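You operate a simulated robot arm through the tools that you are given. There is no shell and no other tool.

The job below is to be done with a simulated robot arm. You get a single attempt, and the scene is never put back.

Task
Lay the spirit level on the roller frame, level the frame and lock its foot.
Fine: slacken the yellow lock knob first, turn the black foot knob till the bubble is between the lines, then tighten the yellow knob; the level stays on the ledge. Set down upright: spirit level.
Where things are to end (x, y in the base frame): spirit level within 40 mm of [290, 770].

Only the result counts: the job must be done as asked and must still hold three seconds after the hand-in. Knocking over, shifting, dropping, spilling or breaking anything else fails it.

Robot
A 5-joint arm with a two-finger parallel gripper, fixed in place. Base frame: the origin is at the foot of the arm, x ahead of it, y to its left, z up. Lengths are in mm, angles in degrees, forces in N, time in s.
It reaches about 1134 mm from its shoulder. Its first joint turns from -149.0 to 149.0 degrees. Payload 1.57 kg.
The TCP is the grasp point between the finger pads, 30 mm short of the fingertips. In the tool frame z runs along the fingers and y along their closing line. Largest opening 110 mm; finger width 24, thickness 12; the body of the gripper, 48 by 112 mm, starts 78 mm behind the TCP.
Orientation is that of the tool frame in the base frame, as a unit quaternion [x, y, z, w]. With the fingers straight down and closing along the base's y, the tool's x points along the base's -x, its y along +y and its z along -z.

Tools
- The arm moves only by the tool play_rows. Its argument "targets" is a list of rows, each a list of 7 numbers: the shift along the tool's x, y, z in cm, then the turn, a rotation vector about the tool's x, y, z in degrees, then the gripper command, from -1 (shut) to 1 (fully open), values between in proportion. In form: [[dx, dy, dz, wx, wy, wz, hand], ...]. A call has 1 to 20 rows; each row is the pose to reach, as a shift and turn from the pose commanded when the call began, along the tool's axes at that moment. Each row takes 0.2 s and may step no farther than 50 mm and 8.6 degrees from the row before; otherwise, or with a gripper value out of range, the whole call is refused. A pose out of reach is approached as far as the arm can. The call stops where the force on the tool passes 40 N (or 10 N more than at its start, if that is more) or the arm is blocked; 0.2 s more then pass. Each finger travels about 153 mm/s and halts on what it meets, pressing with about 41 N; the grip force reading is that of the motor and also rises with nothing between the fingers. The clock runs only during rows and for 0.2 s after the last one: add rows that repeat a pose to give the fingers time. The reply holds the time, the measured pose of the TCP, the force on the tool along the base axes, the opening and the grip force, in the units named above and with some noise, with the torque about the TCP (base axes, N m) and any sound that the robot's microphone picked up.
- Cameras (640 x 400 px; columns grow to the right, rows downward): "scene" is fixed at [414.6, -656.7, 1505.1]; the picture's right is [1.00, 0.05, 0.00], its down [0.01, -0.25, -0.97] and it looks along [-0.05, 0.97, -0.25] (base axes); focal length 373 px, centre (320, 200). "wrist" rides on the gripper at [70, 16, -141] in the tool frame; the picture's right is [-0.23, 0.97, 0.00], its down [-0.85, -0.20, -0.48] and it looks along [-0.47, -0.11, 0.88] (tool axes); focal length 222 px, centre (320, 200). There is no depth. A picture from a camera that has moved, and an enlarged one, comes with that camera's place and axes in the base frame and with its lens. The place of the scene camera against the robot may be out by one fixed shift of up to 25 mm in any direction.
- camera(camera): a new picture of that camera. The clock stands still meanwhile.
- lift_body(by): slides the trunk up (or, below 0, down) by that many mm; the arm rides with it, the base frame stays. It gives what a move gives, with no picture.
- close_up(camera, box): a new picture of the part [left, top, right, bottom] of that camera's present view, enlarged. The clock stands still meanwhile.
- job_done(): hands the job in; it is judged then, once.

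Places have to be worked out from the pictures, the camera data and where the tool is seen. Open the gripper and draw the arm clear of the work before you hand the job in, unless the task says otherwise.

The tools are called after "Call:" by a JSON object that holds its "name" and its "arguments". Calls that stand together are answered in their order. play_rows: Moves the arm, as the interface text tells. Its arguments: {"type":"object","properties":{"targets":{"type":"array","items":{"type":"array","items":{"type":"number"}}}},"required":["targets"]} The other tools are called the same way: lift_body (by) slides the trunk up or down; camera (camera) takes a picture; close_up (camera, box) takes an enlarged picture of a part of a camera's view; job_done () hands the job in.

At the start:

```text
time: 0.0
ee_pos: [289.7, 513.8, 1235.7]
tool_rot: [0.0, 1.0, 0.0, -0.001]
ft_force: [0.1, 0.4, -0.2]
wrist_torque: [0.03, -0.02, -0.02]
gripper_width: 110.0
gripper_force: 0.0
trunk travel left (down, up): [-970.0, 0.0]
```

scene: 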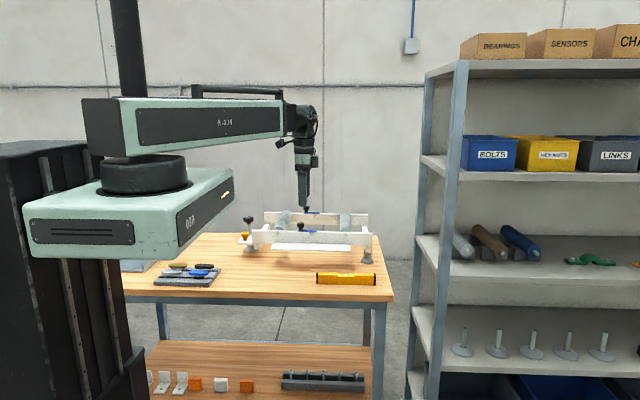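
wrist: 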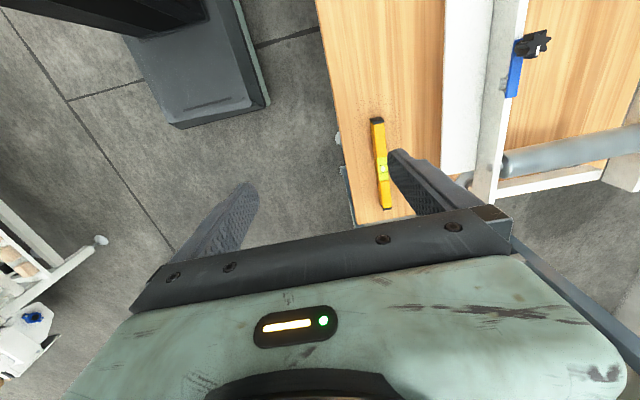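

I start by looking closely at the frame and level from the scene camera and a fresh wrist view.

Call:
{"name": "close_up", "arguments": {"camera": "scene", "box": [220, 190, 400, 302]}}

Call:
{"name": "close_up", "arguments": {"camera": "wrist", "box": [320, 0, 640, 200]}}

Call:
{"name": "camera", "arguments": {"camera": "wrist"}}

```text
3.56 times, centred on (310, 246) of scene
camera zoom: at [414.6, -656.7, 1505.1], right [1.0, 0.05, 0.0], down [0.01, -0.25, -0.97], along [-0.05, 0.97, -0.25], focal length 1327 px, centre (356, 36)
```

zoom: 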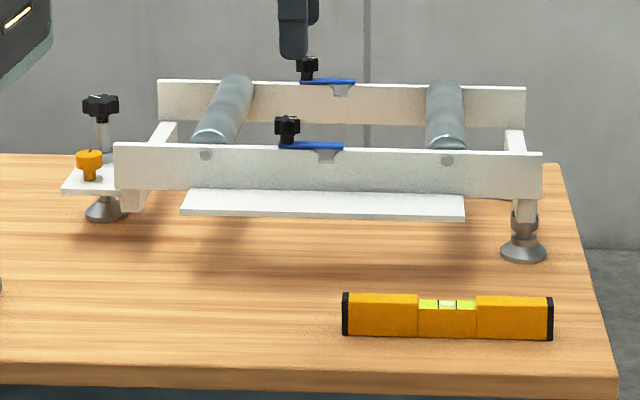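

```text
2.00 times, centred on (480, 100) of wrist
camera zoom: at [220.2, 530.4, 1378.8], right [0.23, 0.97, 0.0], down [0.85, -0.2, 0.48], along [0.47, -0.11, -0.88], focal length 444 px, centre (0, 400)
```

zoom: 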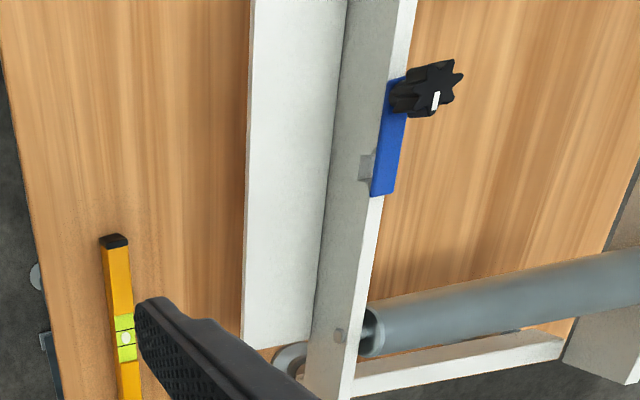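

```text
taken
camera wrist: at [220.2, 530.4, 1378.8], right [0.23, 0.97, 0.0], down [0.85, -0.2, 0.48], along [0.47, -0.11, -0.88], focal length 222 px, centre (320, 200)
```

wrist: 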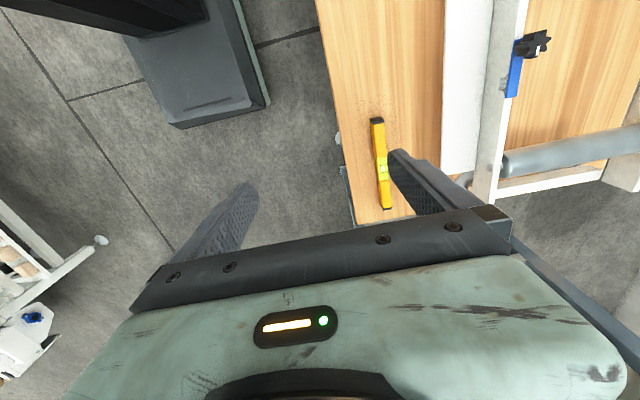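

The level lies near (437, 632) with its top around z 880; the adjustable foot (black and yellow knob) is at the frame's left, low-x end. I move above the level for a better view.

Call:
{"name": "play_rows", "arguments": {"targets": [[-2.4, 2.0, 2.0, 0, 0, 0, 1], [-4.9, 4.0, 4.0, 0, 0, 0, 1], [-7.4, 6.0, 6.0, 0, 0, 0, 1], [-9.9, 8.0, 8.0, 0, 0, 0, 1], [-12.4, 10.0, 10.0, 0, 0, 0, 1], [-14.7, 11.8, 12.0, 0, 0, 0, 1], [-14.7, 11.8, 15.0, 0, 0, 0, 1]]}}

Call:
{"name": "camera", "arguments": {"camera": "wrist"}}

Call:
{"name": "camera", "arguments": {"camera": "scene"}}

```text
time: 1.6
ee_pos: [432.0, 626.7, 1237.4]
tool_rot: [0.0, 1.0, 0.001, 0.0]
ft_force: [0.2, 0.0, 0.7]
wrist_torque: [0.0, 0.01, -0.01]
gripper_width: 110.1
gripper_force: 0.0
out of reach, approached as far as the arm can: row 1, 2, 3, 4, 5, 6, 7
trunk travel left (down, up): [-970.0, 0.0]
```

```text
taken
camera wrist: at [362.8, 644.8, 1378.8], right [0.23, 0.97, 0.0], down [0.85, -0.2, 0.48], along [0.47, -0.11, -0.88], focal length 222 px, centre (320, 200)
```

wrist: 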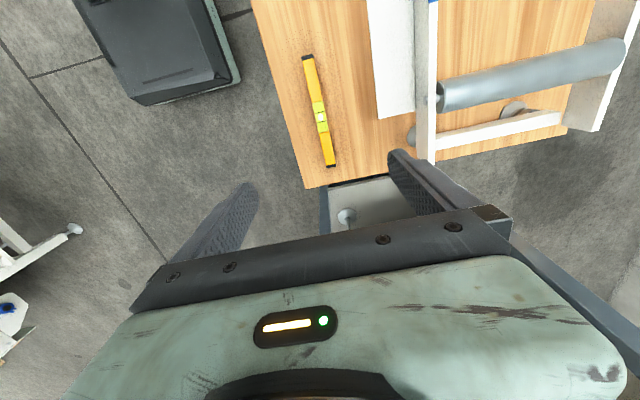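

```text
taken
```

scene: 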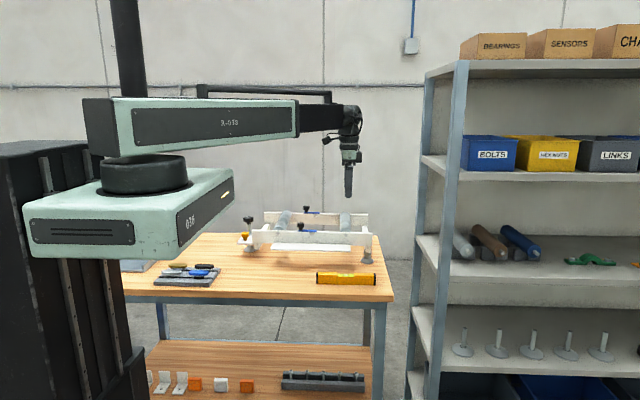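

The arm itself can't change height, so the trunk must do it. The level lies along base x, centred near (432, 630); I lower the trunk 200 mm and look again to triangulate heights.

Call:
{"name": "lift_body", "arguments": {"by": -200}}

Call:
{"name": "camera", "arguments": {"camera": "wrist"}}

Call:
{"name": "camera", "arguments": {"camera": "scene"}}

```text
time: 3.8
ee_pos: [432.6, 628.0, 1036.4]
tool_rot: [0.0, 1.0, 0.0, -0.001]
ft_force: [0.5, 0.2, -0.4]
wrist_torque: [-0.01, -0.02, 0.0]
gripper_width: 109.9
gripper_force: 0.0
trunk travel left (down, up): [-770.0, 200.0]
```

```text
taken
camera wrist: at [362.5, 644.7, 1178.8], right [0.23, 0.97, 0.0], down [0.85, -0.2, 0.48], along [0.47, -0.11, -0.88], focal length 222 px, centre (320, 200)
```

wrist: 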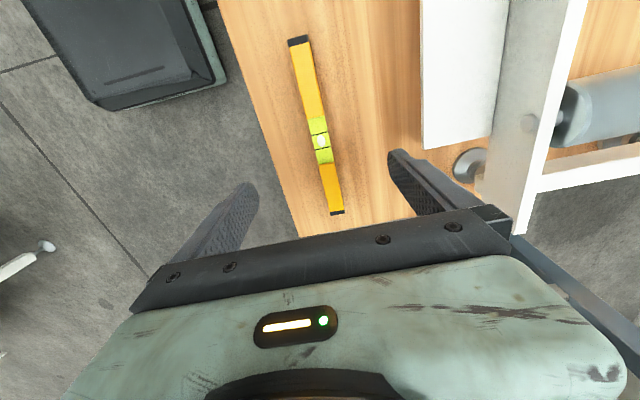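

```text
taken
```

scene: 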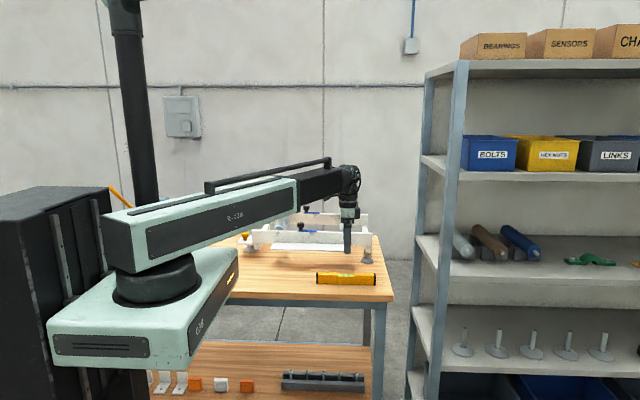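

I zoom both cameras on the level to fix its height, width and axis.

Call:
{"name": "close_up", "arguments": {"camera": "wrist", "box": [260, 20, 420, 120]}}

Call:
{"name": "close_up", "arguments": {"camera": "wrist", "box": [260, 120, 420, 220]}}

Call:
{"name": "close_up", "arguments": {"camera": "scene", "box": [300, 230, 396, 290]}}

Call:
{"name": "close_up", "arguments": {"camera": "scene", "box": [225, 200, 321, 260]}}

```text
4.00 times, centred on (340, 70) of wrist
camera zoom: at [362.5, 644.7, 1178.8], right [0.23, 0.97, 0.0], down [0.85, -0.2, 0.48], along [0.47, -0.11, -0.88], focal length 888 px, centre (240, 720)
```

zoom: 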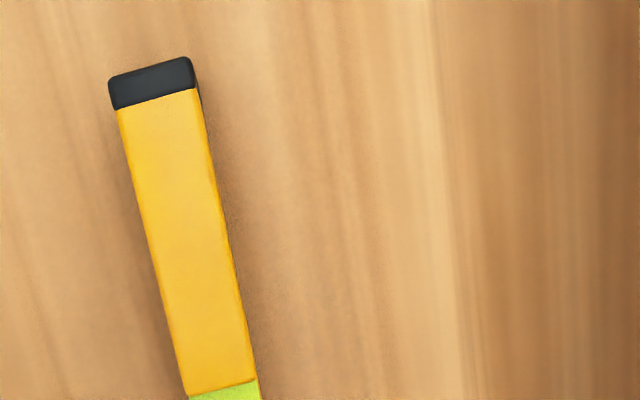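

```text
4.00 times, centred on (340, 170) of wrist
camera zoom: at [362.5, 644.7, 1178.8], right [0.23, 0.97, 0.0], down [0.85, -0.2, 0.48], along [0.47, -0.11, -0.88], focal length 888 px, centre (240, 320)
```

zoom: 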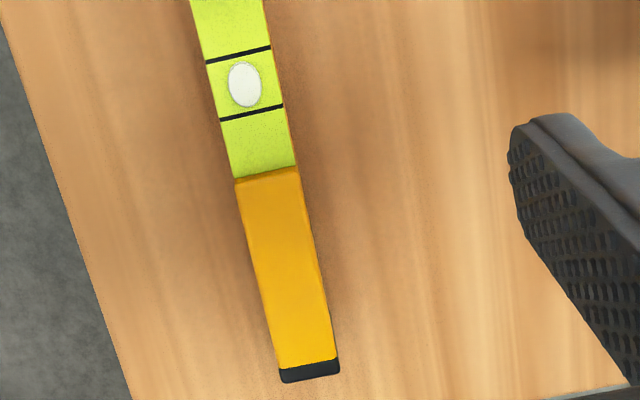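

```text
6.67 times, centred on (348, 260) of scene
camera zoom: at [414.6, -656.7, 1505.1], right [1.0, 0.05, 0.0], down [0.01, -0.25, -0.97], along [-0.05, 0.97, -0.25], focal length 2488 px, centre (133, -200)
```

zoom: 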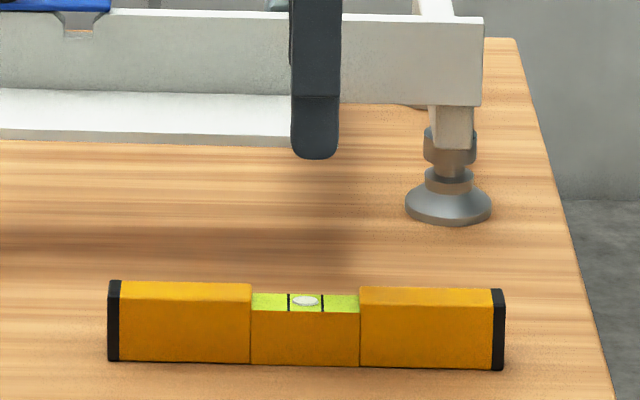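

```text
6.67 times, centred on (273, 230) of scene
camera zoom: at [414.6, -656.7, 1505.1], right [1.0, 0.05, 0.0], down [0.01, -0.25, -0.97], along [-0.05, 0.97, -0.25], focal length 2488 px, centre (633, 0)
```

zoom: 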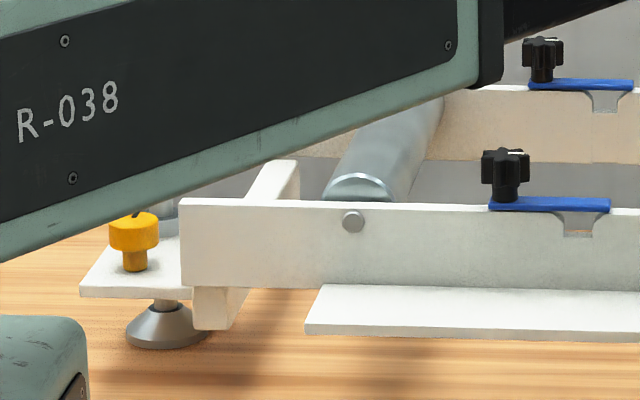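

The level's top appears to be near z 896 (table ≈ 856), centre about (431, 630). I lower 85 mm with open fingers, straddling it from well above, to compare fingertips and level.

Call:
{"name": "lift_body", "arguments": {"by": -85}}

Call:
{"name": "close_up", "arguments": {"camera": "scene", "box": [300, 230, 396, 290]}}

Call:
{"name": "camera", "arguments": {"camera": "wrist"}}

```text
time: 5.0
ee_pos: [432.4, 627.9, 952.6]
tool_rot: [-0.001, 1.0, 0.0, 0.0]
ft_force: [0.1, 0.0, 0.4]
wrist_torque: [0.01, 0.0, 0.0]
gripper_width: 109.8
gripper_force: 0.0
trunk travel left (down, up): [-685.0, 285.0]
```

```text
6.67 times, centred on (348, 260) of scene
camera zoom: at [414.6, -656.7, 1505.1], right [1.0, 0.05, 0.0], down [0.01, -0.25, -0.97], along [-0.05, 0.97, -0.25], focal length 2488 px, centre (133, -200)
```

zoom: 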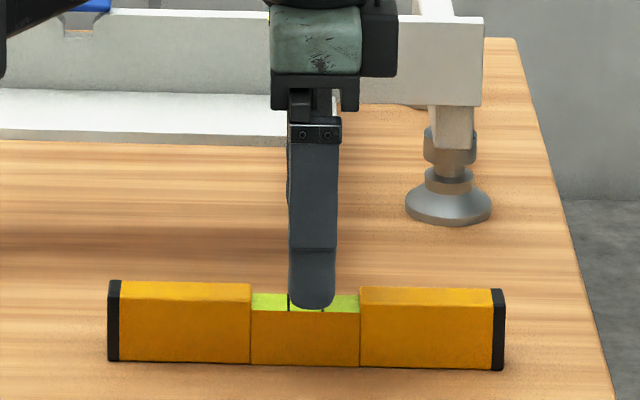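

```text
taken
camera wrist: at [362.6, 644.6, 1093.8], right [0.23, 0.97, 0.0], down [0.85, -0.2, 0.48], along [0.47, -0.11, -0.88], focal length 222 px, centre (320, 200)
```

wrist: 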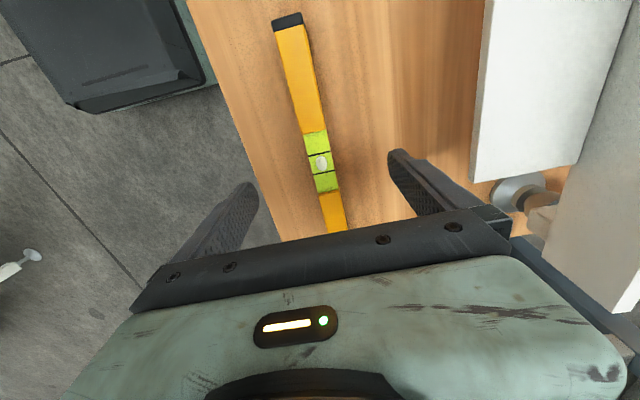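

Fingertips line up over the level's middle with about 25 mm to go in height. I nudge to its centre (430, 630) and lower 55 mm so the tips end ~7 mm above the table.

Call:
{"name": "play_rows", "arguments": {"targets": [[0.25, 0.2, 0, 0, 0, 0, 1], [0.25, 0.2, 0, 0, 0, 0, 1]]}}

Call:
{"name": "lift_body", "arguments": {"by": -45}}

Call:
{"name": "close_up", "arguments": {"camera": "scene", "box": [300, 230, 396, 290]}}

Call:
{"name": "camera", "arguments": {"camera": "wrist"}}

```text
time: 5.6
ee_pos: [429.8, 629.4, 951.5]
tool_rot: [0.002, 1.0, 0.0, 0.0]
ft_force: [0.5, -0.8, 0.1]
wrist_torque: [0.01, -0.01, 0.01]
gripper_width: 110.0
gripper_force: 0.0
trunk travel left (down, up): [-685.0, 285.0]
```

```text
time: 6.5
ee_pos: [428.8, 630.1, 907.2]
tool_rot: [0.001, 1.0, 0.0, -0.001]
ft_force: [-0.4, -0.2, -0.1]
wrist_torque: [0.01, -0.01, 0.01]
gripper_width: 110.1
gripper_force: 0.0
trunk travel left (down, up): [-640.0, 330.0]
```

```text
6.67 times, centred on (348, 260) of scene
camera zoom: at [414.6, -656.7, 1505.1], right [1.0, 0.05, 0.0], down [0.01, -0.25, -0.97], along [-0.05, 0.97, -0.25], focal length 2488 px, centre (133, -200)
```

zoom: 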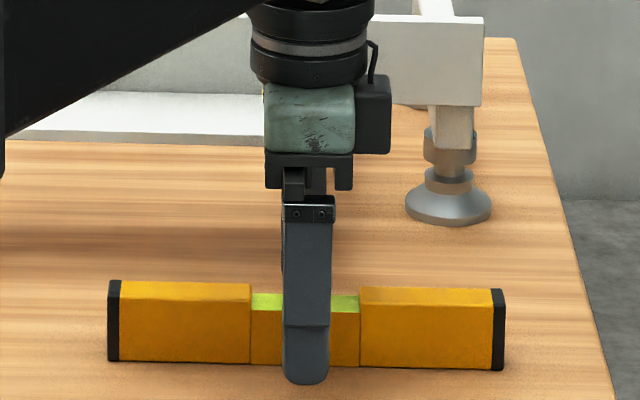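

```text
taken
camera wrist: at [360.2, 646.5, 1048.8], right [0.23, 0.97, 0.0], down [0.85, -0.2, 0.48], along [0.47, -0.11, -0.88], focal length 222 px, centre (320, 200)
```

wrist: 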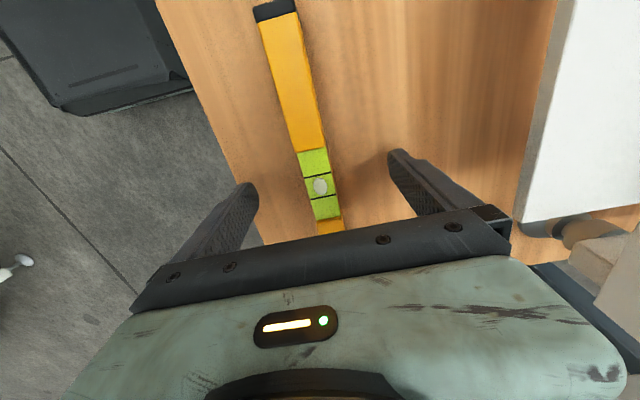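

Calibrating with the fingertip (z 877), the table is at about z 861. I lower 8 mm more and close slowly on the level.

Call:
{"name": "lift_body", "arguments": {"by": -8}}

Call:
{"name": "play_rows", "arguments": {"targets": [[0, 0, 0, 0, 0, 0, 0.3], [0, 0, 0, 0, 0, 0, -0.2], [0, 0, 0, 0, 0, 0, -1], [0, 0, 0, 0, 0, 0, -1], [0, 0, 0, 0, 0, 0, -1]]}}

Call:
{"name": "close_up", "arguments": {"camera": "scene", "box": [300, 230, 396, 290]}}

Call:
{"name": "camera", "arguments": {"camera": "wrist"}}

```text
time: 7.0
ee_pos: [429.8, 629.6, 897.8]
tool_rot: [0.0, 1.0, 0.0, 0.001]
ft_force: [0.2, 1.3, 0.4]
wrist_torque: [-0.02, -0.01, 0.04]
gripper_width: 110.0
gripper_force: 0.0
trunk travel left (down, up): [-632.0, 338.0]
```

```text
time: 8.2
ee_pos: [429.6, 630.1, 899.5]
tool_rot: [0.001, 1.0, 0.0, 0.0]
ft_force: [0.3, 1.1, 0.7]
wrist_torque: [-0.02, 0.03, -0.02]
gripper_width: 20.9
gripper_force: 34.3
trunk travel left (down, up): [-632.0, 338.0]
```

```text
6.67 times, centred on (348, 260) of scene
camera zoom: at [414.6, -656.7, 1505.1], right [1.0, 0.05, 0.0], down [0.01, -0.25, -0.97], along [-0.05, 0.97, -0.25], focal length 2488 px, centre (133, -200)
```

zoom: 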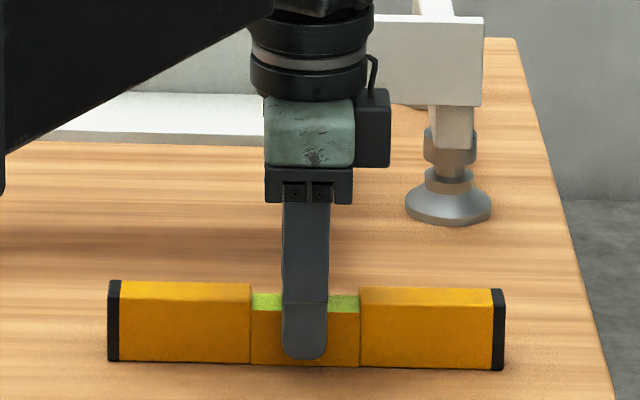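

```text
taken
camera wrist: at [360.2, 646.6, 1040.8], right [0.23, 0.97, 0.0], down [0.85, -0.2, 0.48], along [0.47, -0.11, -0.88], focal length 222 px, centre (320, 200)
```

wrist: 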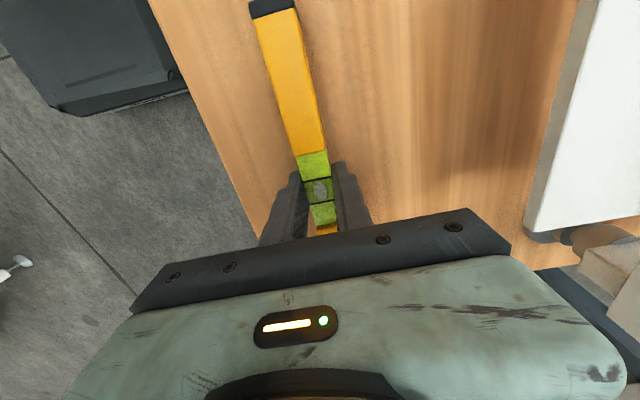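

The level is gripped (width 20.9 mm), tips ~4 mm above the table, so its underside is ~34 mm below the TCP. I lift 230 mm and check.

Call:
{"name": "lift_body", "arguments": {"by": 230}}

Call:
{"name": "camera", "arguments": {"camera": "wrist"}}

Call:
{"name": "camera", "arguments": {"camera": "scene"}}

```text
time: 10.7
ee_pos: [429.9, 630.1, 1128.1]
tool_rot: [-0.001, 1.0, 0.0, 0.001]
ft_force: [0.0, -0.4, -1.6]
wrist_torque: [0.01, 0.01, 0.01]
gripper_width: 20.6
gripper_force: 34.6
trunk travel left (down, up): [-862.0, 108.0]
```

```text
taken
camera wrist: at [360.3, 646.7, 1270.6], right [0.23, 0.97, 0.0], down [0.85, -0.2, 0.48], along [0.47, -0.11, -0.88], focal length 222 px, centre (320, 200)
```

wrist: 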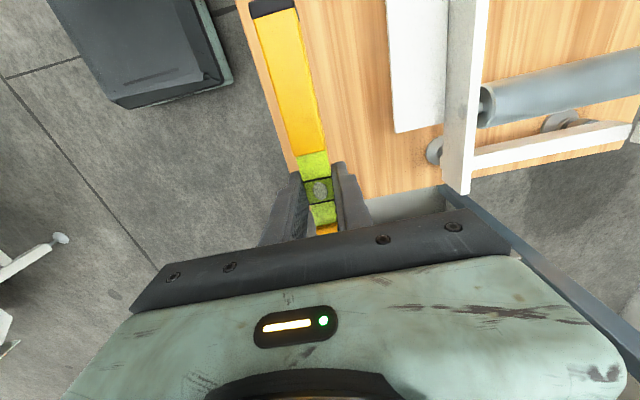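

```text
taken
```

scene: 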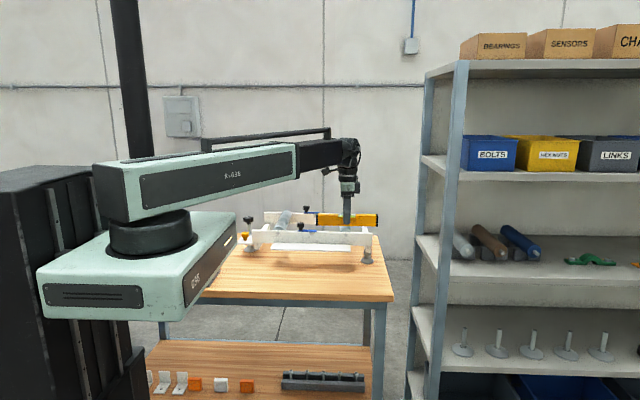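

The held level is level and secure. I put the ledge at about z 944–948, x 128–450, y 740–806, rail top ≈ 1008 behind it. I move over (290, 766), staying high.

Call:
{"name": "play_rows", "arguments": {"targets": [[2.3, 2.3, 0, 0, 0, 0, -1], [4.7, 4.5, 0, 0, 0, 0, -1], [7.0, 6.8, 0, 0, 0, 0, -1], [9.3, 9.1, 0, 0, 0, 0, -1], [11.7, 11.3, 0, 0, 0, 0, -1], [14.0, 13.6, 0, 0, 0, 0, -1], [14.0, 13.6, 0, 0, 0, 0, -1]]}}

Call:
{"name": "camera", "arguments": {"camera": "wrist"}}

Call:
{"name": "close_up", "arguments": {"camera": "scene", "box": [220, 170, 396, 280]}}

```text
time: 12.2
ee_pos: [288.8, 768.4, 1128.8]
tool_rot: [0.002, 1.0, 0.0, 0.0]
ft_force: [-0.6, -0.4, -2.0]
wrist_torque: [0.0, 0.0, -0.01]
gripper_width: 20.7
gripper_force: 33.4
trunk travel left (down, up): [-862.0, 108.0]
```

```text
taken
camera wrist: at [219.7, 783.6, 1270.6], right [0.23, 0.97, 0.0], down [0.85, -0.2, 0.48], along [0.47, -0.11, -0.88], focal length 222 px, centre (320, 200)
```

wrist: 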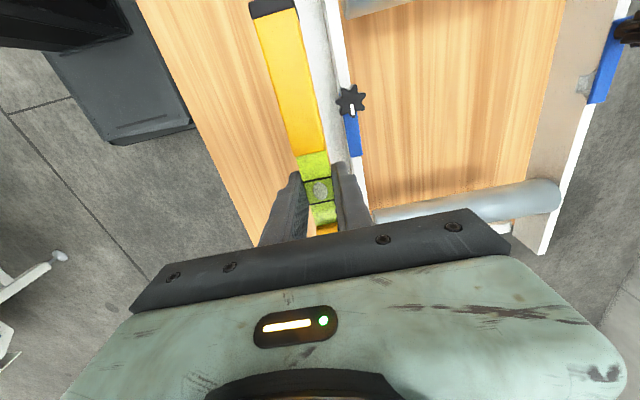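

```text
3.64 times, centred on (308, 225) of scene
camera zoom: at [414.6, -656.7, 1505.1], right [1.0, 0.05, 0.0], down [0.01, -0.25, -0.97], along [-0.05, 0.97, -0.25], focal length 1357 px, centre (364, 109)
```

zoom: 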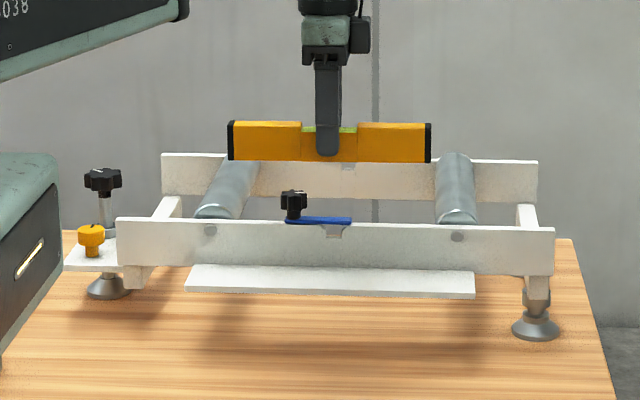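

The rail's near face is at y ≈ 800 and the brake knob at (245, 809), so there is room. I shift 2 mm away from the rail and lower 125 mm.

Call:
{"name": "play_rows", "arguments": {"targets": [[0, -0.2, 0, 0, 0, 0, -1], [0, -0.2, 0, 0, 0, 0, -1]]}}

Call:
{"name": "lift_body", "arguments": {"by": -125}}

Call:
{"name": "close_up", "arguments": {"camera": "scene", "box": [240, 200, 368, 280]}}

Call:
{"name": "camera", "arguments": {"camera": "wrist"}}

```text
time: 12.8
ee_pos: [290.0, 765.4, 1128.7]
tool_rot: [0.0, 1.0, 0.001, 0.0]
ft_force: [0.5, 0.0, -0.7]
wrist_torque: [0.0, 0.02, -0.01]
gripper_width: 21.3
gripper_force: 33.9
trunk travel left (down, up): [-862.0, 108.0]
```

```text
time: 14.4
ee_pos: [288.8, 765.1, 1003.3]
tool_rot: [0.0, 1.0, 0.0, 0.0]
ft_force: [-0.4, 0.4, -1.8]
wrist_torque: [0.01, 0.0, 0.01]
gripper_width: 20.8
gripper_force: 33.8
trunk travel left (down, up): [-737.0, 233.0]
```

```text
5.00 times, centred on (304, 240) of scene
camera zoom: at [414.6, -656.7, 1505.1], right [1.0, 0.05, 0.0], down [0.01, -0.25, -0.97], along [-0.05, 0.97, -0.25], focal length 1866 px, centre (400, 0)
```

zoom: 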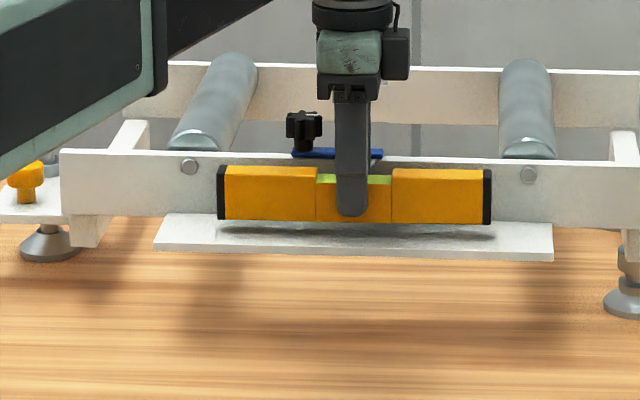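

```text
taken
camera wrist: at [220.1, 781.2, 1145.8], right [0.23, 0.97, 0.0], down [0.85, -0.2, 0.48], along [0.47, -0.11, -0.88], focal length 222 px, centre (320, 200)
```

wrist: 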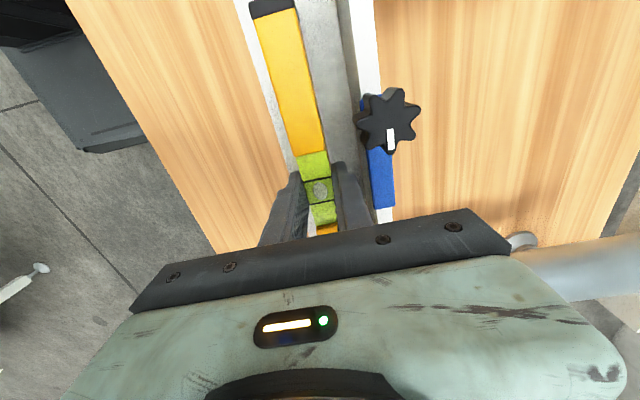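

The gap between level and ledge looks about 15 mm. I lower 12 mm, then creep down until force shows contact.

Call:
{"name": "lift_body", "arguments": {"by": -12}}

Call:
{"name": "close_up", "arguments": {"camera": "scene", "box": [240, 200, 368, 280]}}

```text
time: 15.0
ee_pos: [289.5, 764.6, 990.7]
tool_rot: [0.0, 1.0, 0.0, -0.001]
ft_force: [-0.3, -0.1, -0.7]
wrist_torque: [0.02, -0.01, 0.03]
gripper_width: 21.1
gripper_force: 34.3
trunk travel left (down, up): [-725.0, 245.0]
```

```text
5.00 times, centred on (304, 240) of scene
camera zoom: at [414.6, -656.7, 1505.1], right [1.0, 0.05, 0.0], down [0.01, -0.25, -0.97], along [-0.05, 0.97, -0.25], focal length 1866 px, centre (400, 0)
```

zoom: 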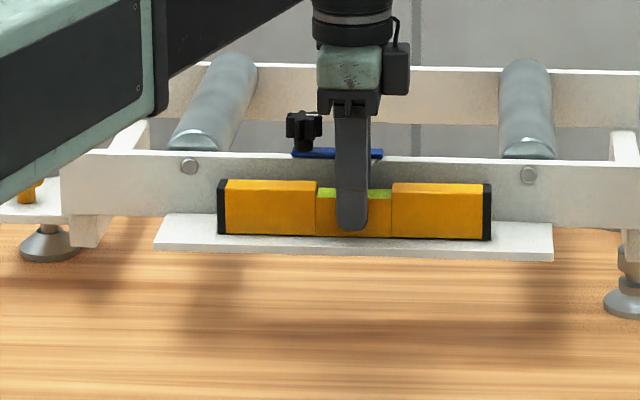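

The underside is within a few millimetres of the ledge. I step down 1.5 mm at a time watching the force.

Call:
{"name": "lift_body", "arguments": {"by": -1.5}}

Call:
{"name": "lift_body", "arguments": {"by": -1}}

```text
time: 15.5
ee_pos: [288.4, 763.3, 990.4]
tool_rot: [0.0, 1.0, 0.001, 0.0]
ft_force: [2.1, 2.3, 8.7]
wrist_torque: [0.05, 1.05, -0.17]
gripper_width: 21.1
gripper_force: 34.2
trunk travel left (down, up): [-723.0, 247.0]
```

```text
time: 16.0
ee_pos: [288.0, 764.2, 990.0]
tool_rot: [0.0, 1.0, 0.002, 0.002]
ft_force: [3.2, 6.7, 22.9]
wrist_torque: [0.08, 0.45, -0.1]
gripper_width: 20.9
gripper_force: 34.9
trunk travel left (down, up): [-722.0, 248.0]
```

Contact: 23 N upward on the tool. I ease up 1 mm and open the fingers to about 34 mm, clear of the rail.

Call:
{"name": "lift_body", "arguments": {"by": 1}}

Call:
{"name": "play_rows", "arguments": {"targets": [[0, 0, 0, 0, 0, 0, -0.55], [0, 0, 0, 0, 0, 0, -0.4], [0, 0, 0, 0, 0, 0, -0.38], [0, 0, 0, 0, 0, 0, -0.38]]}}

Call:
{"name": "camera", "arguments": {"camera": "wrist"}}

Call:
{"name": "close_up", "arguments": {"camera": "scene", "box": [240, 200, 368, 280]}}

```text
time: 16.5
ee_pos: [288.8, 764.0, 990.9]
tool_rot: [0.0, 1.0, 0.0, 0.0]
ft_force: [2.7, 1.2, 7.1]
wrist_torque: [0.11, -0.48, -0.02]
gripper_width: 21.2
gripper_force: 34.1
trunk travel left (down, up): [-723.0, 247.0]
```

```text
time: 17.5
ee_pos: [289.1, 763.6, 989.7]
tool_rot: [0.0, 1.0, 0.0, 0.001]
ft_force: [0.2, -0.9, -1.1]
wrist_torque: [0.01, 0.01, -0.01]
gripper_width: 34.1
gripper_force: 0.0
trunk travel left (down, up): [-723.0, 247.0]
```

```text
taken
camera wrist: at [220.0, 781.1, 1132.3], right [0.23, 0.97, 0.0], down [0.85, -0.2, 0.48], along [0.47, -0.11, -0.88], focal length 222 px, centre (320, 200)
```

wrist: 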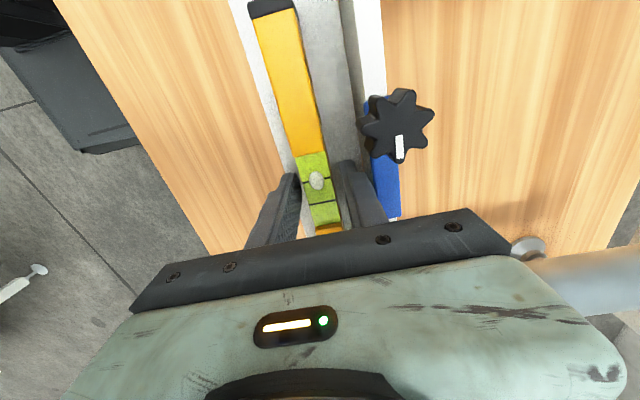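

```text
5.00 times, centred on (304, 240) of scene
camera zoom: at [414.6, -656.7, 1505.1], right [1.0, 0.05, 0.0], down [0.01, -0.25, -0.97], along [-0.05, 0.97, -0.25], focal length 1866 px, centre (400, 0)
```

zoom: 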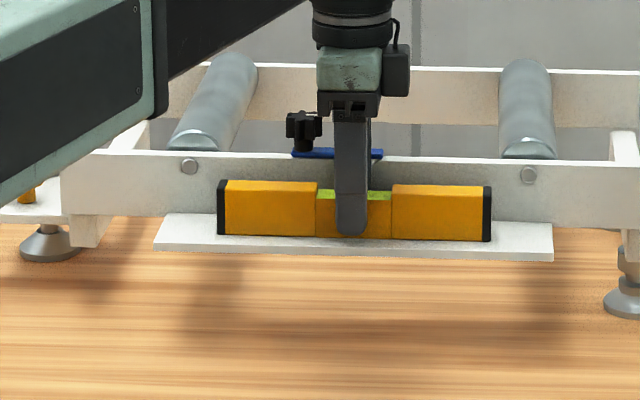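

The level sits on the ledge upright with the bubble toward −x, so the −x (black-knob) end is high. I raise 140 mm and move toward the knobs to look at them.

Call:
{"name": "lift_body", "arguments": {"by": 140}}

Call:
{"name": "play_rows", "arguments": {"targets": [[4.8, 0, 0, 0, 0, 0, -0.38], [9.6, 0, 0, 0, 0, 0, -0.38], [14.4, 0, 0, 0, 0, 0, -0.38], [19, 0, 0, 0, 0, 0, 0], [21, 0, 0, 0, 0, 0, 0], [21, 0, 0, 0, 0, 0, 0]]}}

Call:
{"name": "camera", "arguments": {"camera": "wrist"}}

Call:
{"name": "camera", "arguments": {"camera": "scene"}}

```text
time: 19.2
ee_pos: [290.4, 763.8, 1131.1]
tool_rot: [0.0, 1.0, 0.0, 0.0]
ft_force: [1.0, 0.5, 0.3]
wrist_torque: [-0.01, 0.02, 0.01]
gripper_width: 34.1
gripper_force: 0.0
trunk travel left (down, up): [-863.0, 107.0]
```

```text
time: 20.6
ee_pos: [78.8, 765.2, 1129.6]
tool_rot: [0.001, 1.0, 0.0, 0.0]
ft_force: [0.0, 0.4, 0.4]
wrist_torque: [0.0, -0.01, -0.03]
gripper_width: 55.1
gripper_force: 0.1
trunk travel left (down, up): [-863.0, 107.0]
```

```text
taken
camera wrist: at [9.8, 781.5, 1272.2], right [0.23, 0.97, 0.0], down [0.85, -0.2, 0.48], along [0.47, -0.11, -0.88], focal length 222 px, centre (320, 200)
```

wrist: 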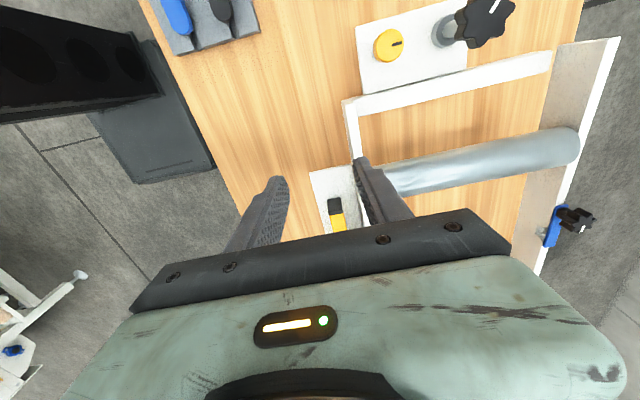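

```text
taken
```

scene: 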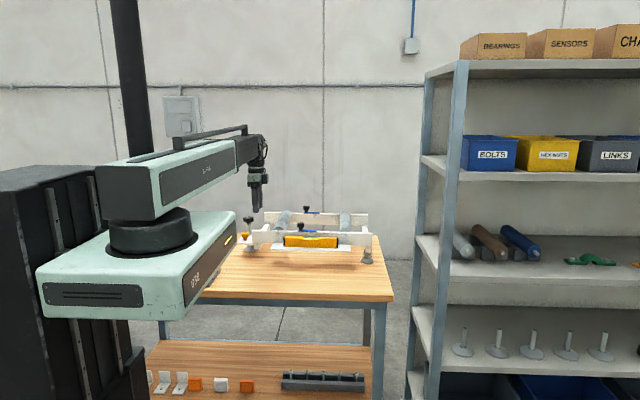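

Triangulating both cameras: yellow knob ≈ (−5, 866), top ≈ 962; black knob ≈ (−4, 946), top ≈ 1006. I move above the yellow knob at this height for a closer check.

Call:
{"name": "play_rows", "arguments": {"targets": [[2.8, 3.4, 0, 0, 0, 0, 0], [5.6, 6.8, 0, 0, 0, 0, 0], [8.4, 10.1, 0, 0, 0, 0, 0], [8.4, 10.1, 0, 0, 0, 0, 0]]}}

Call:
{"name": "camera", "arguments": {"camera": "wrist"}}

Call:
{"name": "close_up", "arguments": {"camera": "wrist", "box": [240, 60, 480, 210]}}

Call:
{"name": "close_up", "arguments": {"camera": "scene", "box": [220, 160, 316, 260]}}

```text
time: 21.6
ee_pos: [-5.7, 867.7, 1131.5]
tool_rot: [0.001, 1.0, 0.0, 0.0]
ft_force: [-1.2, 0.1, -1.1]
wrist_torque: [0.03, -0.02, -0.04]
gripper_width: 54.8
gripper_force: 0.1
trunk travel left (down, up): [-863.0, 107.0]
```

```text
taken
camera wrist: at [-75.0, 882.7, 1272.2], right [0.23, 0.97, 0.0], down [0.85, -0.2, 0.48], along [0.47, -0.11, -0.88], focal length 222 px, centre (320, 200)
```

wrist: 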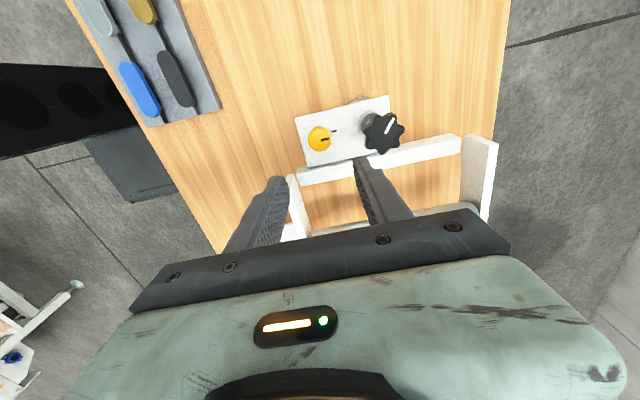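

```text
2.67 times, centred on (360, 135) of wrist
camera zoom: at [-75.0, 882.7, 1272.2], right [0.23, 0.97, 0.0], down [0.85, -0.2, 0.48], along [0.47, -0.11, -0.88], focal length 592 px, centre (213, 373)
```

zoom: 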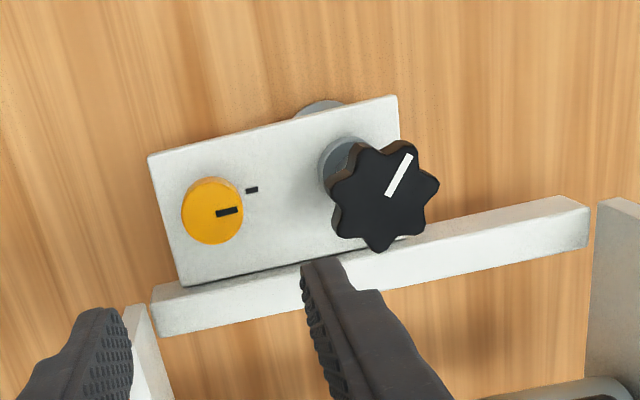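

```text
4.00 times, centred on (268, 210) of scene
camera zoom: at [414.6, -656.7, 1505.1], right [1.0, 0.05, 0.0], down [0.01, -0.25, -0.97], along [-0.05, 0.97, -0.25], focal length 1493 px, centre (528, 160)
```

zoom: 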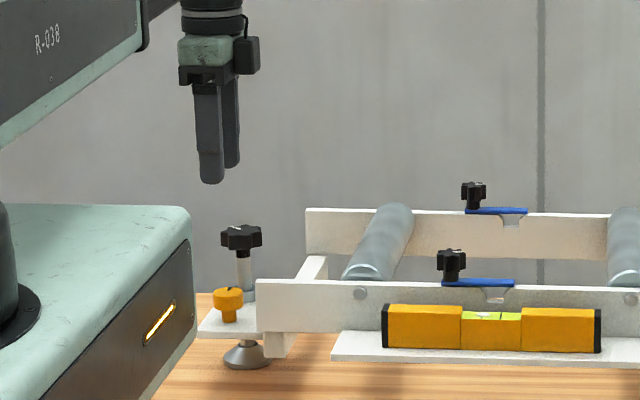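

Yellow knob centre is (−4.5, 865), top ≈ 965, its mark aligned with the plate's mark (locked); black knob at (−4, 941), top ≈ 1015. I centre on the yellow knob and lower to TCP z ≈ 1005 to check.

Call:
{"name": "play_rows", "arguments": {"targets": [[-0.1, -0.12, 0, 0, 0, 0, 0], [-0.1, -0.12, 0, 0, 0, 0, 0]]}}

Call:
{"name": "lift_body", "arguments": {"by": -125}}

Call:
{"name": "camera", "arguments": {"camera": "wrist"}}

Call:
{"name": "close_up", "arguments": {"camera": "scene", "box": [220, 190, 300, 250]}}

```text
time: 22.2
ee_pos: [-4.4, 863.9, 1130.6]
tool_rot: [0.001, 1.0, 0.0, 0.0]
ft_force: [0.4, 0.1, -0.3]
wrist_torque: [0.03, -0.03, 0.01]
gripper_width: 55.1
gripper_force: 0.1
trunk travel left (down, up): [-863.0, 107.0]
```

```text
time: 23.7
ee_pos: [-4.8, 865.2, 1005.3]
tool_rot: [0.0, 1.0, 0.0, 0.0]
ft_force: [1.1, -0.4, 0.2]
wrist_torque: [0.02, -0.01, 0.0]
gripper_width: 55.0
gripper_force: 0.1
trunk travel left (down, up): [-738.0, 232.0]
```

```text
taken
camera wrist: at [-73.7, 881.4, 1147.3], right [0.23, 0.97, 0.0], down [0.85, -0.2, 0.48], along [0.47, -0.11, -0.88], focal length 222 px, centre (320, 200)
```

wrist: 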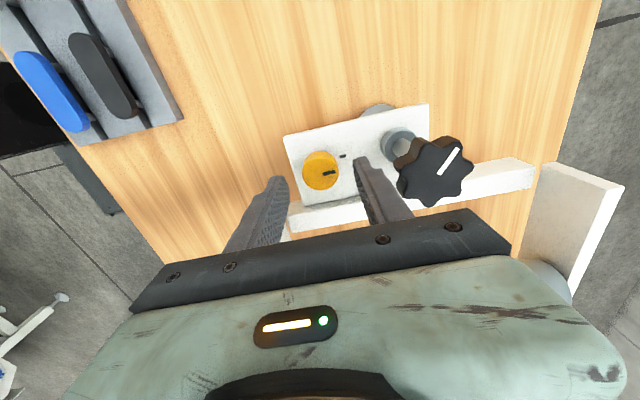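

```text
6.67 times, centred on (260, 220) of scene
camera zoom: at [414.6, -656.7, 1505.1], right [1.0, 0.05, 0.0], down [0.01, -0.25, -0.97], along [-0.05, 0.97, -0.25], focal length 2488 px, centre (720, 67)
```

zoom: 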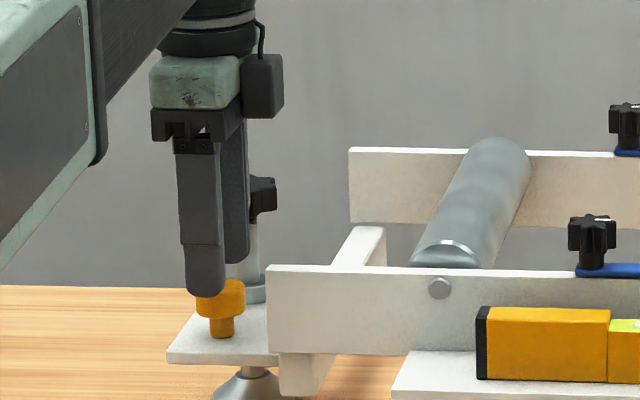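

Alignment is good, with clearance to the black knob. I lower 35 mm (tips ≈ 940, plate ≈ 933) and close on the yellow knob.

Call:
{"name": "lift_body", "arguments": {"by": -35}}

Call:
{"name": "close_up", "arguments": {"camera": "scene", "box": [220, 190, 300, 250]}}

Call:
{"name": "camera", "arguments": {"camera": "wrist"}}

```text
time: 24.5
ee_pos: [-5.3, 864.2, 970.0]
tool_rot: [0.001, 1.0, -0.001, 0.0]
ft_force: [-0.8, -0.7, 0.2]
wrist_torque: [0.0, -0.03, 0.02]
gripper_width: 54.8
gripper_force: 0.0
trunk travel left (down, up): [-703.0, 267.0]
```

```text
6.67 times, centred on (260, 220) of scene
camera zoom: at [414.6, -656.7, 1505.1], right [1.0, 0.05, 0.0], down [0.01, -0.25, -0.97], along [-0.05, 0.97, -0.25], focal length 2488 px, centre (720, 67)
```

zoom: 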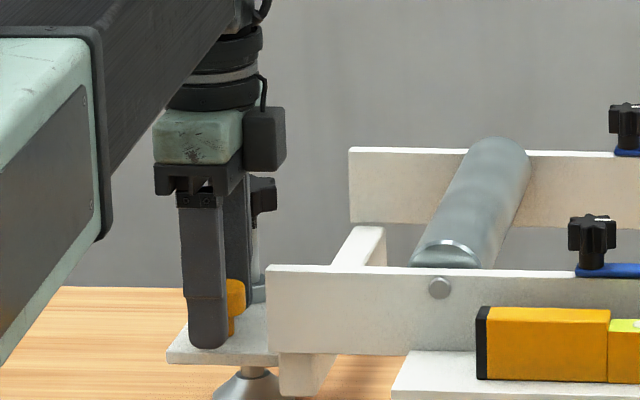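

```text
taken
camera wrist: at [-73.7, 881.4, 1112.3], right [0.23, 0.97, 0.0], down [0.85, -0.2, 0.48], along [0.47, -0.11, -0.88], focal length 222 px, centre (320, 200)
```

wrist: 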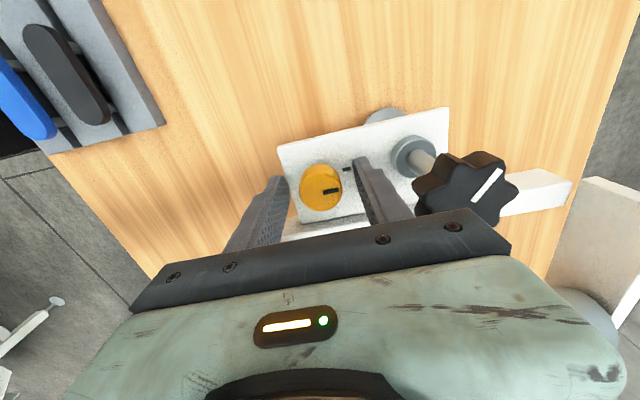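

The fingers straddle the yellow knob without touching. I close on it.

Call:
{"name": "play_rows", "arguments": {"targets": [[0, 0, 0, 0, 0, 0, -0.3], [0, 0, 0, 0, 0, 0, -0.6], [0, 0, 0, 0, 0, 0, -1], [0, 0, 0, 0, 0, 0, -1]]}}

Call:
{"name": "camera", "arguments": {"camera": "wrist"}}

```text
time: 25.5
ee_pos: [-4.8, 865.1, 970.1]
tool_rot: [0.001, 1.0, 0.0, -0.001]
ft_force: [0.1, 5.3, 4.8]
wrist_torque: [0.01, -0.03, -0.02]
gripper_width: 31.8
gripper_force: 40.2
trunk travel left (down, up): [-703.0, 267.0]
```

```text
taken
camera wrist: at [-73.7, 881.7, 1112.3], right [0.23, 0.97, 0.0], down [0.85, -0.2, 0.48], along [0.47, -0.11, -0.88], focal length 222 px, centre (320, 200)
```

wrist: 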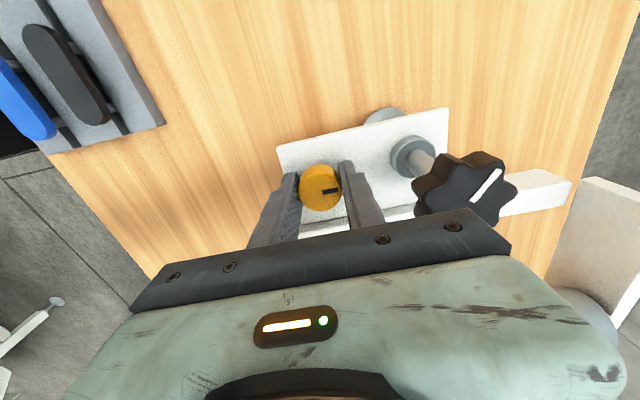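

Gripped at 31.8 mm with little side load. I turn it counter-clockwise (seen from above) 40° as a first try, watching the torque.

Call:
{"name": "play_rows", "arguments": {"targets": [[0, 0, 0, 0, 0, -8, -1], [0, 0, 0, 0, 0, -16, -1], [0, 0, 0, 0, 0, -24, -1], [0, 0, 0, 0, 0, -32, -1], [0, 0, 0, 0, 0, -40, -1]]}}

Call:
{"name": "camera", "arguments": {"camera": "wrist"}}

```text
time: 26.7
ee_pos: [-3.6, 865.2, 968.9]
tool_rot: [-0.343, 0.939, 0.001, 0.0]
ft_force: [0.0, 3.4, 3.5]
wrist_torque: [0.87, -0.46, 0.0]
gripper_width: 31.9
gripper_force: 40.3
trunk travel left (down, up): [-703.0, 267.0]
```

```text
taken
camera wrist: at [-67.9, 832.9, 1112.2], right [-0.45, 0.89, 0.0], down [0.78, 0.4, 0.48], along [0.43, 0.22, -0.88], focal length 222 px, centre (320, 200)
```

wrist: 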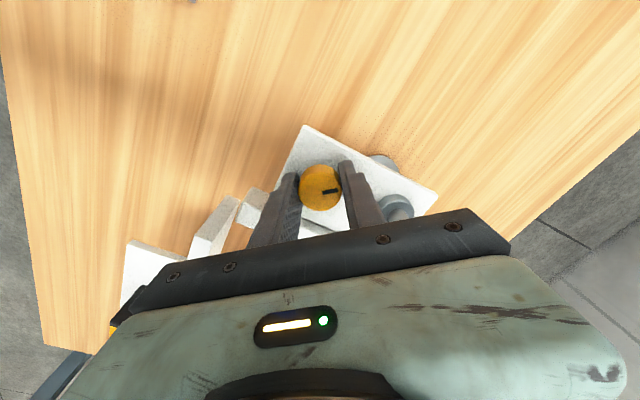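

The knob turned with the fingers with no resisting torque. I turn a further 80° counter-clockwise.

Call:
{"name": "play_rows", "arguments": {"targets": [[0, 0, 0, 0, 0, -8, -1], [0, 0, 0, 0, 0, -16, -1], [0, 0, 0, 0, 0, -24, -1], [0, 0, 0, 0, 0, -32, -1], [0, 0, 0, 0, 0, -40, -1], [0, 0, 0, 0, 0, -48, -1], [0, 0, 0, 0, 0, -56, -1], [0, 0, 0, 0, 0, -64, -1], [0, 0, 0, 0, 0, -72, -1], [0, 0, 0, 0, 0, -80, -1]]}}

Call:
{"name": "camera", "arguments": {"camera": "wrist"}}

Call:
{"name": "camera", "arguments": {"camera": "scene"}}

```text
time: 28.9
ee_pos: [-4.0, 864.0, 969.5]
tool_rot: [0.866, -0.5, 0.0, -0.001]
ft_force: [0.8, 0.0, -1.6]
wrist_torque: [0.0, 0.43, -0.55]
gripper_width: 31.6
gripper_force: 40.6
trunk travel left (down, up): [-703.0, 267.0]
```

```text
taken
camera wrist: at [17.0, 796.7, 1112.2], right [-0.96, -0.29, 0.0], down [-0.26, 0.84, 0.48], along [-0.14, 0.46, -0.88], focal length 222 px, centre (320, 200)
```

wrist: 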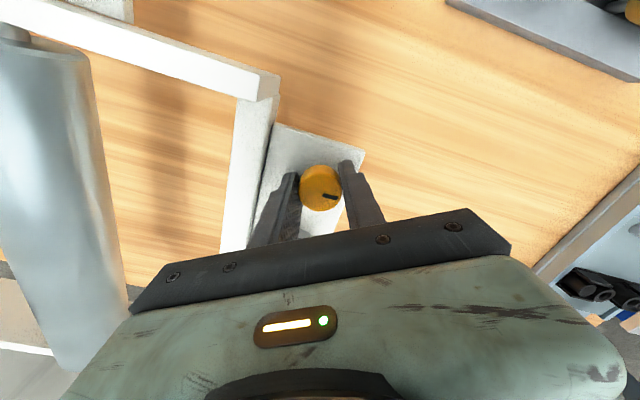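

```text
taken
```

scene: 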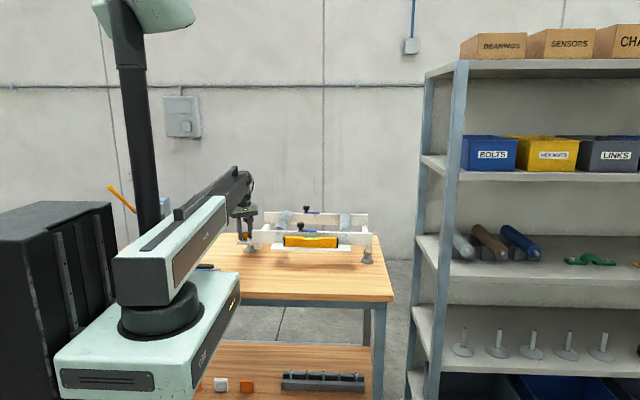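

The torque of −0.55 N m and a slight slip of the mark show the knob reached its slack end stop after about 95°. I open a little (42 mm, clear of the crossbeam) and lift away.

Call:
{"name": "play_rows", "arguments": {"targets": [[0, 0, 0, 0, 0, 0, -0.3], [0, 0, 0, 0, 0, 0, -0.236], [0, 0, 0, 0, 0, 0, -0.236]]}}

Call:
{"name": "lift_body", "arguments": {"by": 120}}

Call:
{"name": "camera", "arguments": {"camera": "wrist"}}

Call:
{"name": "close_up", "arguments": {"camera": "scene", "box": [220, 190, 380, 290]}}

```text
time: 29.7
ee_pos: [-5.3, 864.4, 970.1]
tool_rot: [0.866, -0.5, 0.0, 0.001]
ft_force: [0.1, 0.2, 0.1]
wrist_torque: [0.01, 0.01, 0.03]
gripper_width: 41.9
gripper_force: 0.0
trunk travel left (down, up): [-703.0, 267.0]
```

```text
time: 31.2
ee_pos: [-3.3, 865.1, 1089.9]
tool_rot: [0.866, -0.5, 0.0, 0.0]
ft_force: [0.8, -1.0, -0.6]
wrist_torque: [-0.02, 0.0, 0.0]
gripper_width: 41.7
gripper_force: 0.2
trunk travel left (down, up): [-823.0, 147.0]
```

```text
taken
camera wrist: at [16.6, 796.7, 1232.2], right [-0.96, -0.29, 0.0], down [-0.25, 0.84, 0.48], along [-0.14, 0.46, -0.88], focal length 222 px, centre (320, 200)
```

wrist: 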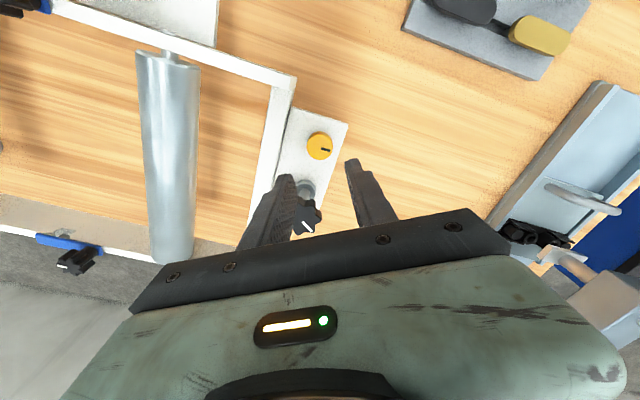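

```text
4.00 times, centred on (300, 240) of scene
camera zoom: at [414.6, -656.7, 1505.1], right [1.0, 0.05, 0.0], down [0.01, -0.25, -0.97], along [-0.05, 0.97, -0.25], focal length 1493 px, centre (400, 40)
```

zoom: 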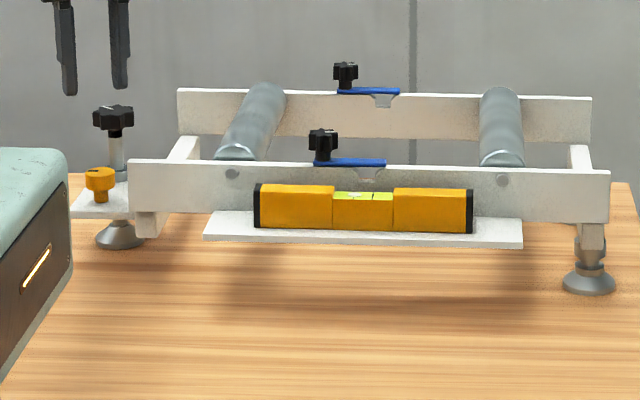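

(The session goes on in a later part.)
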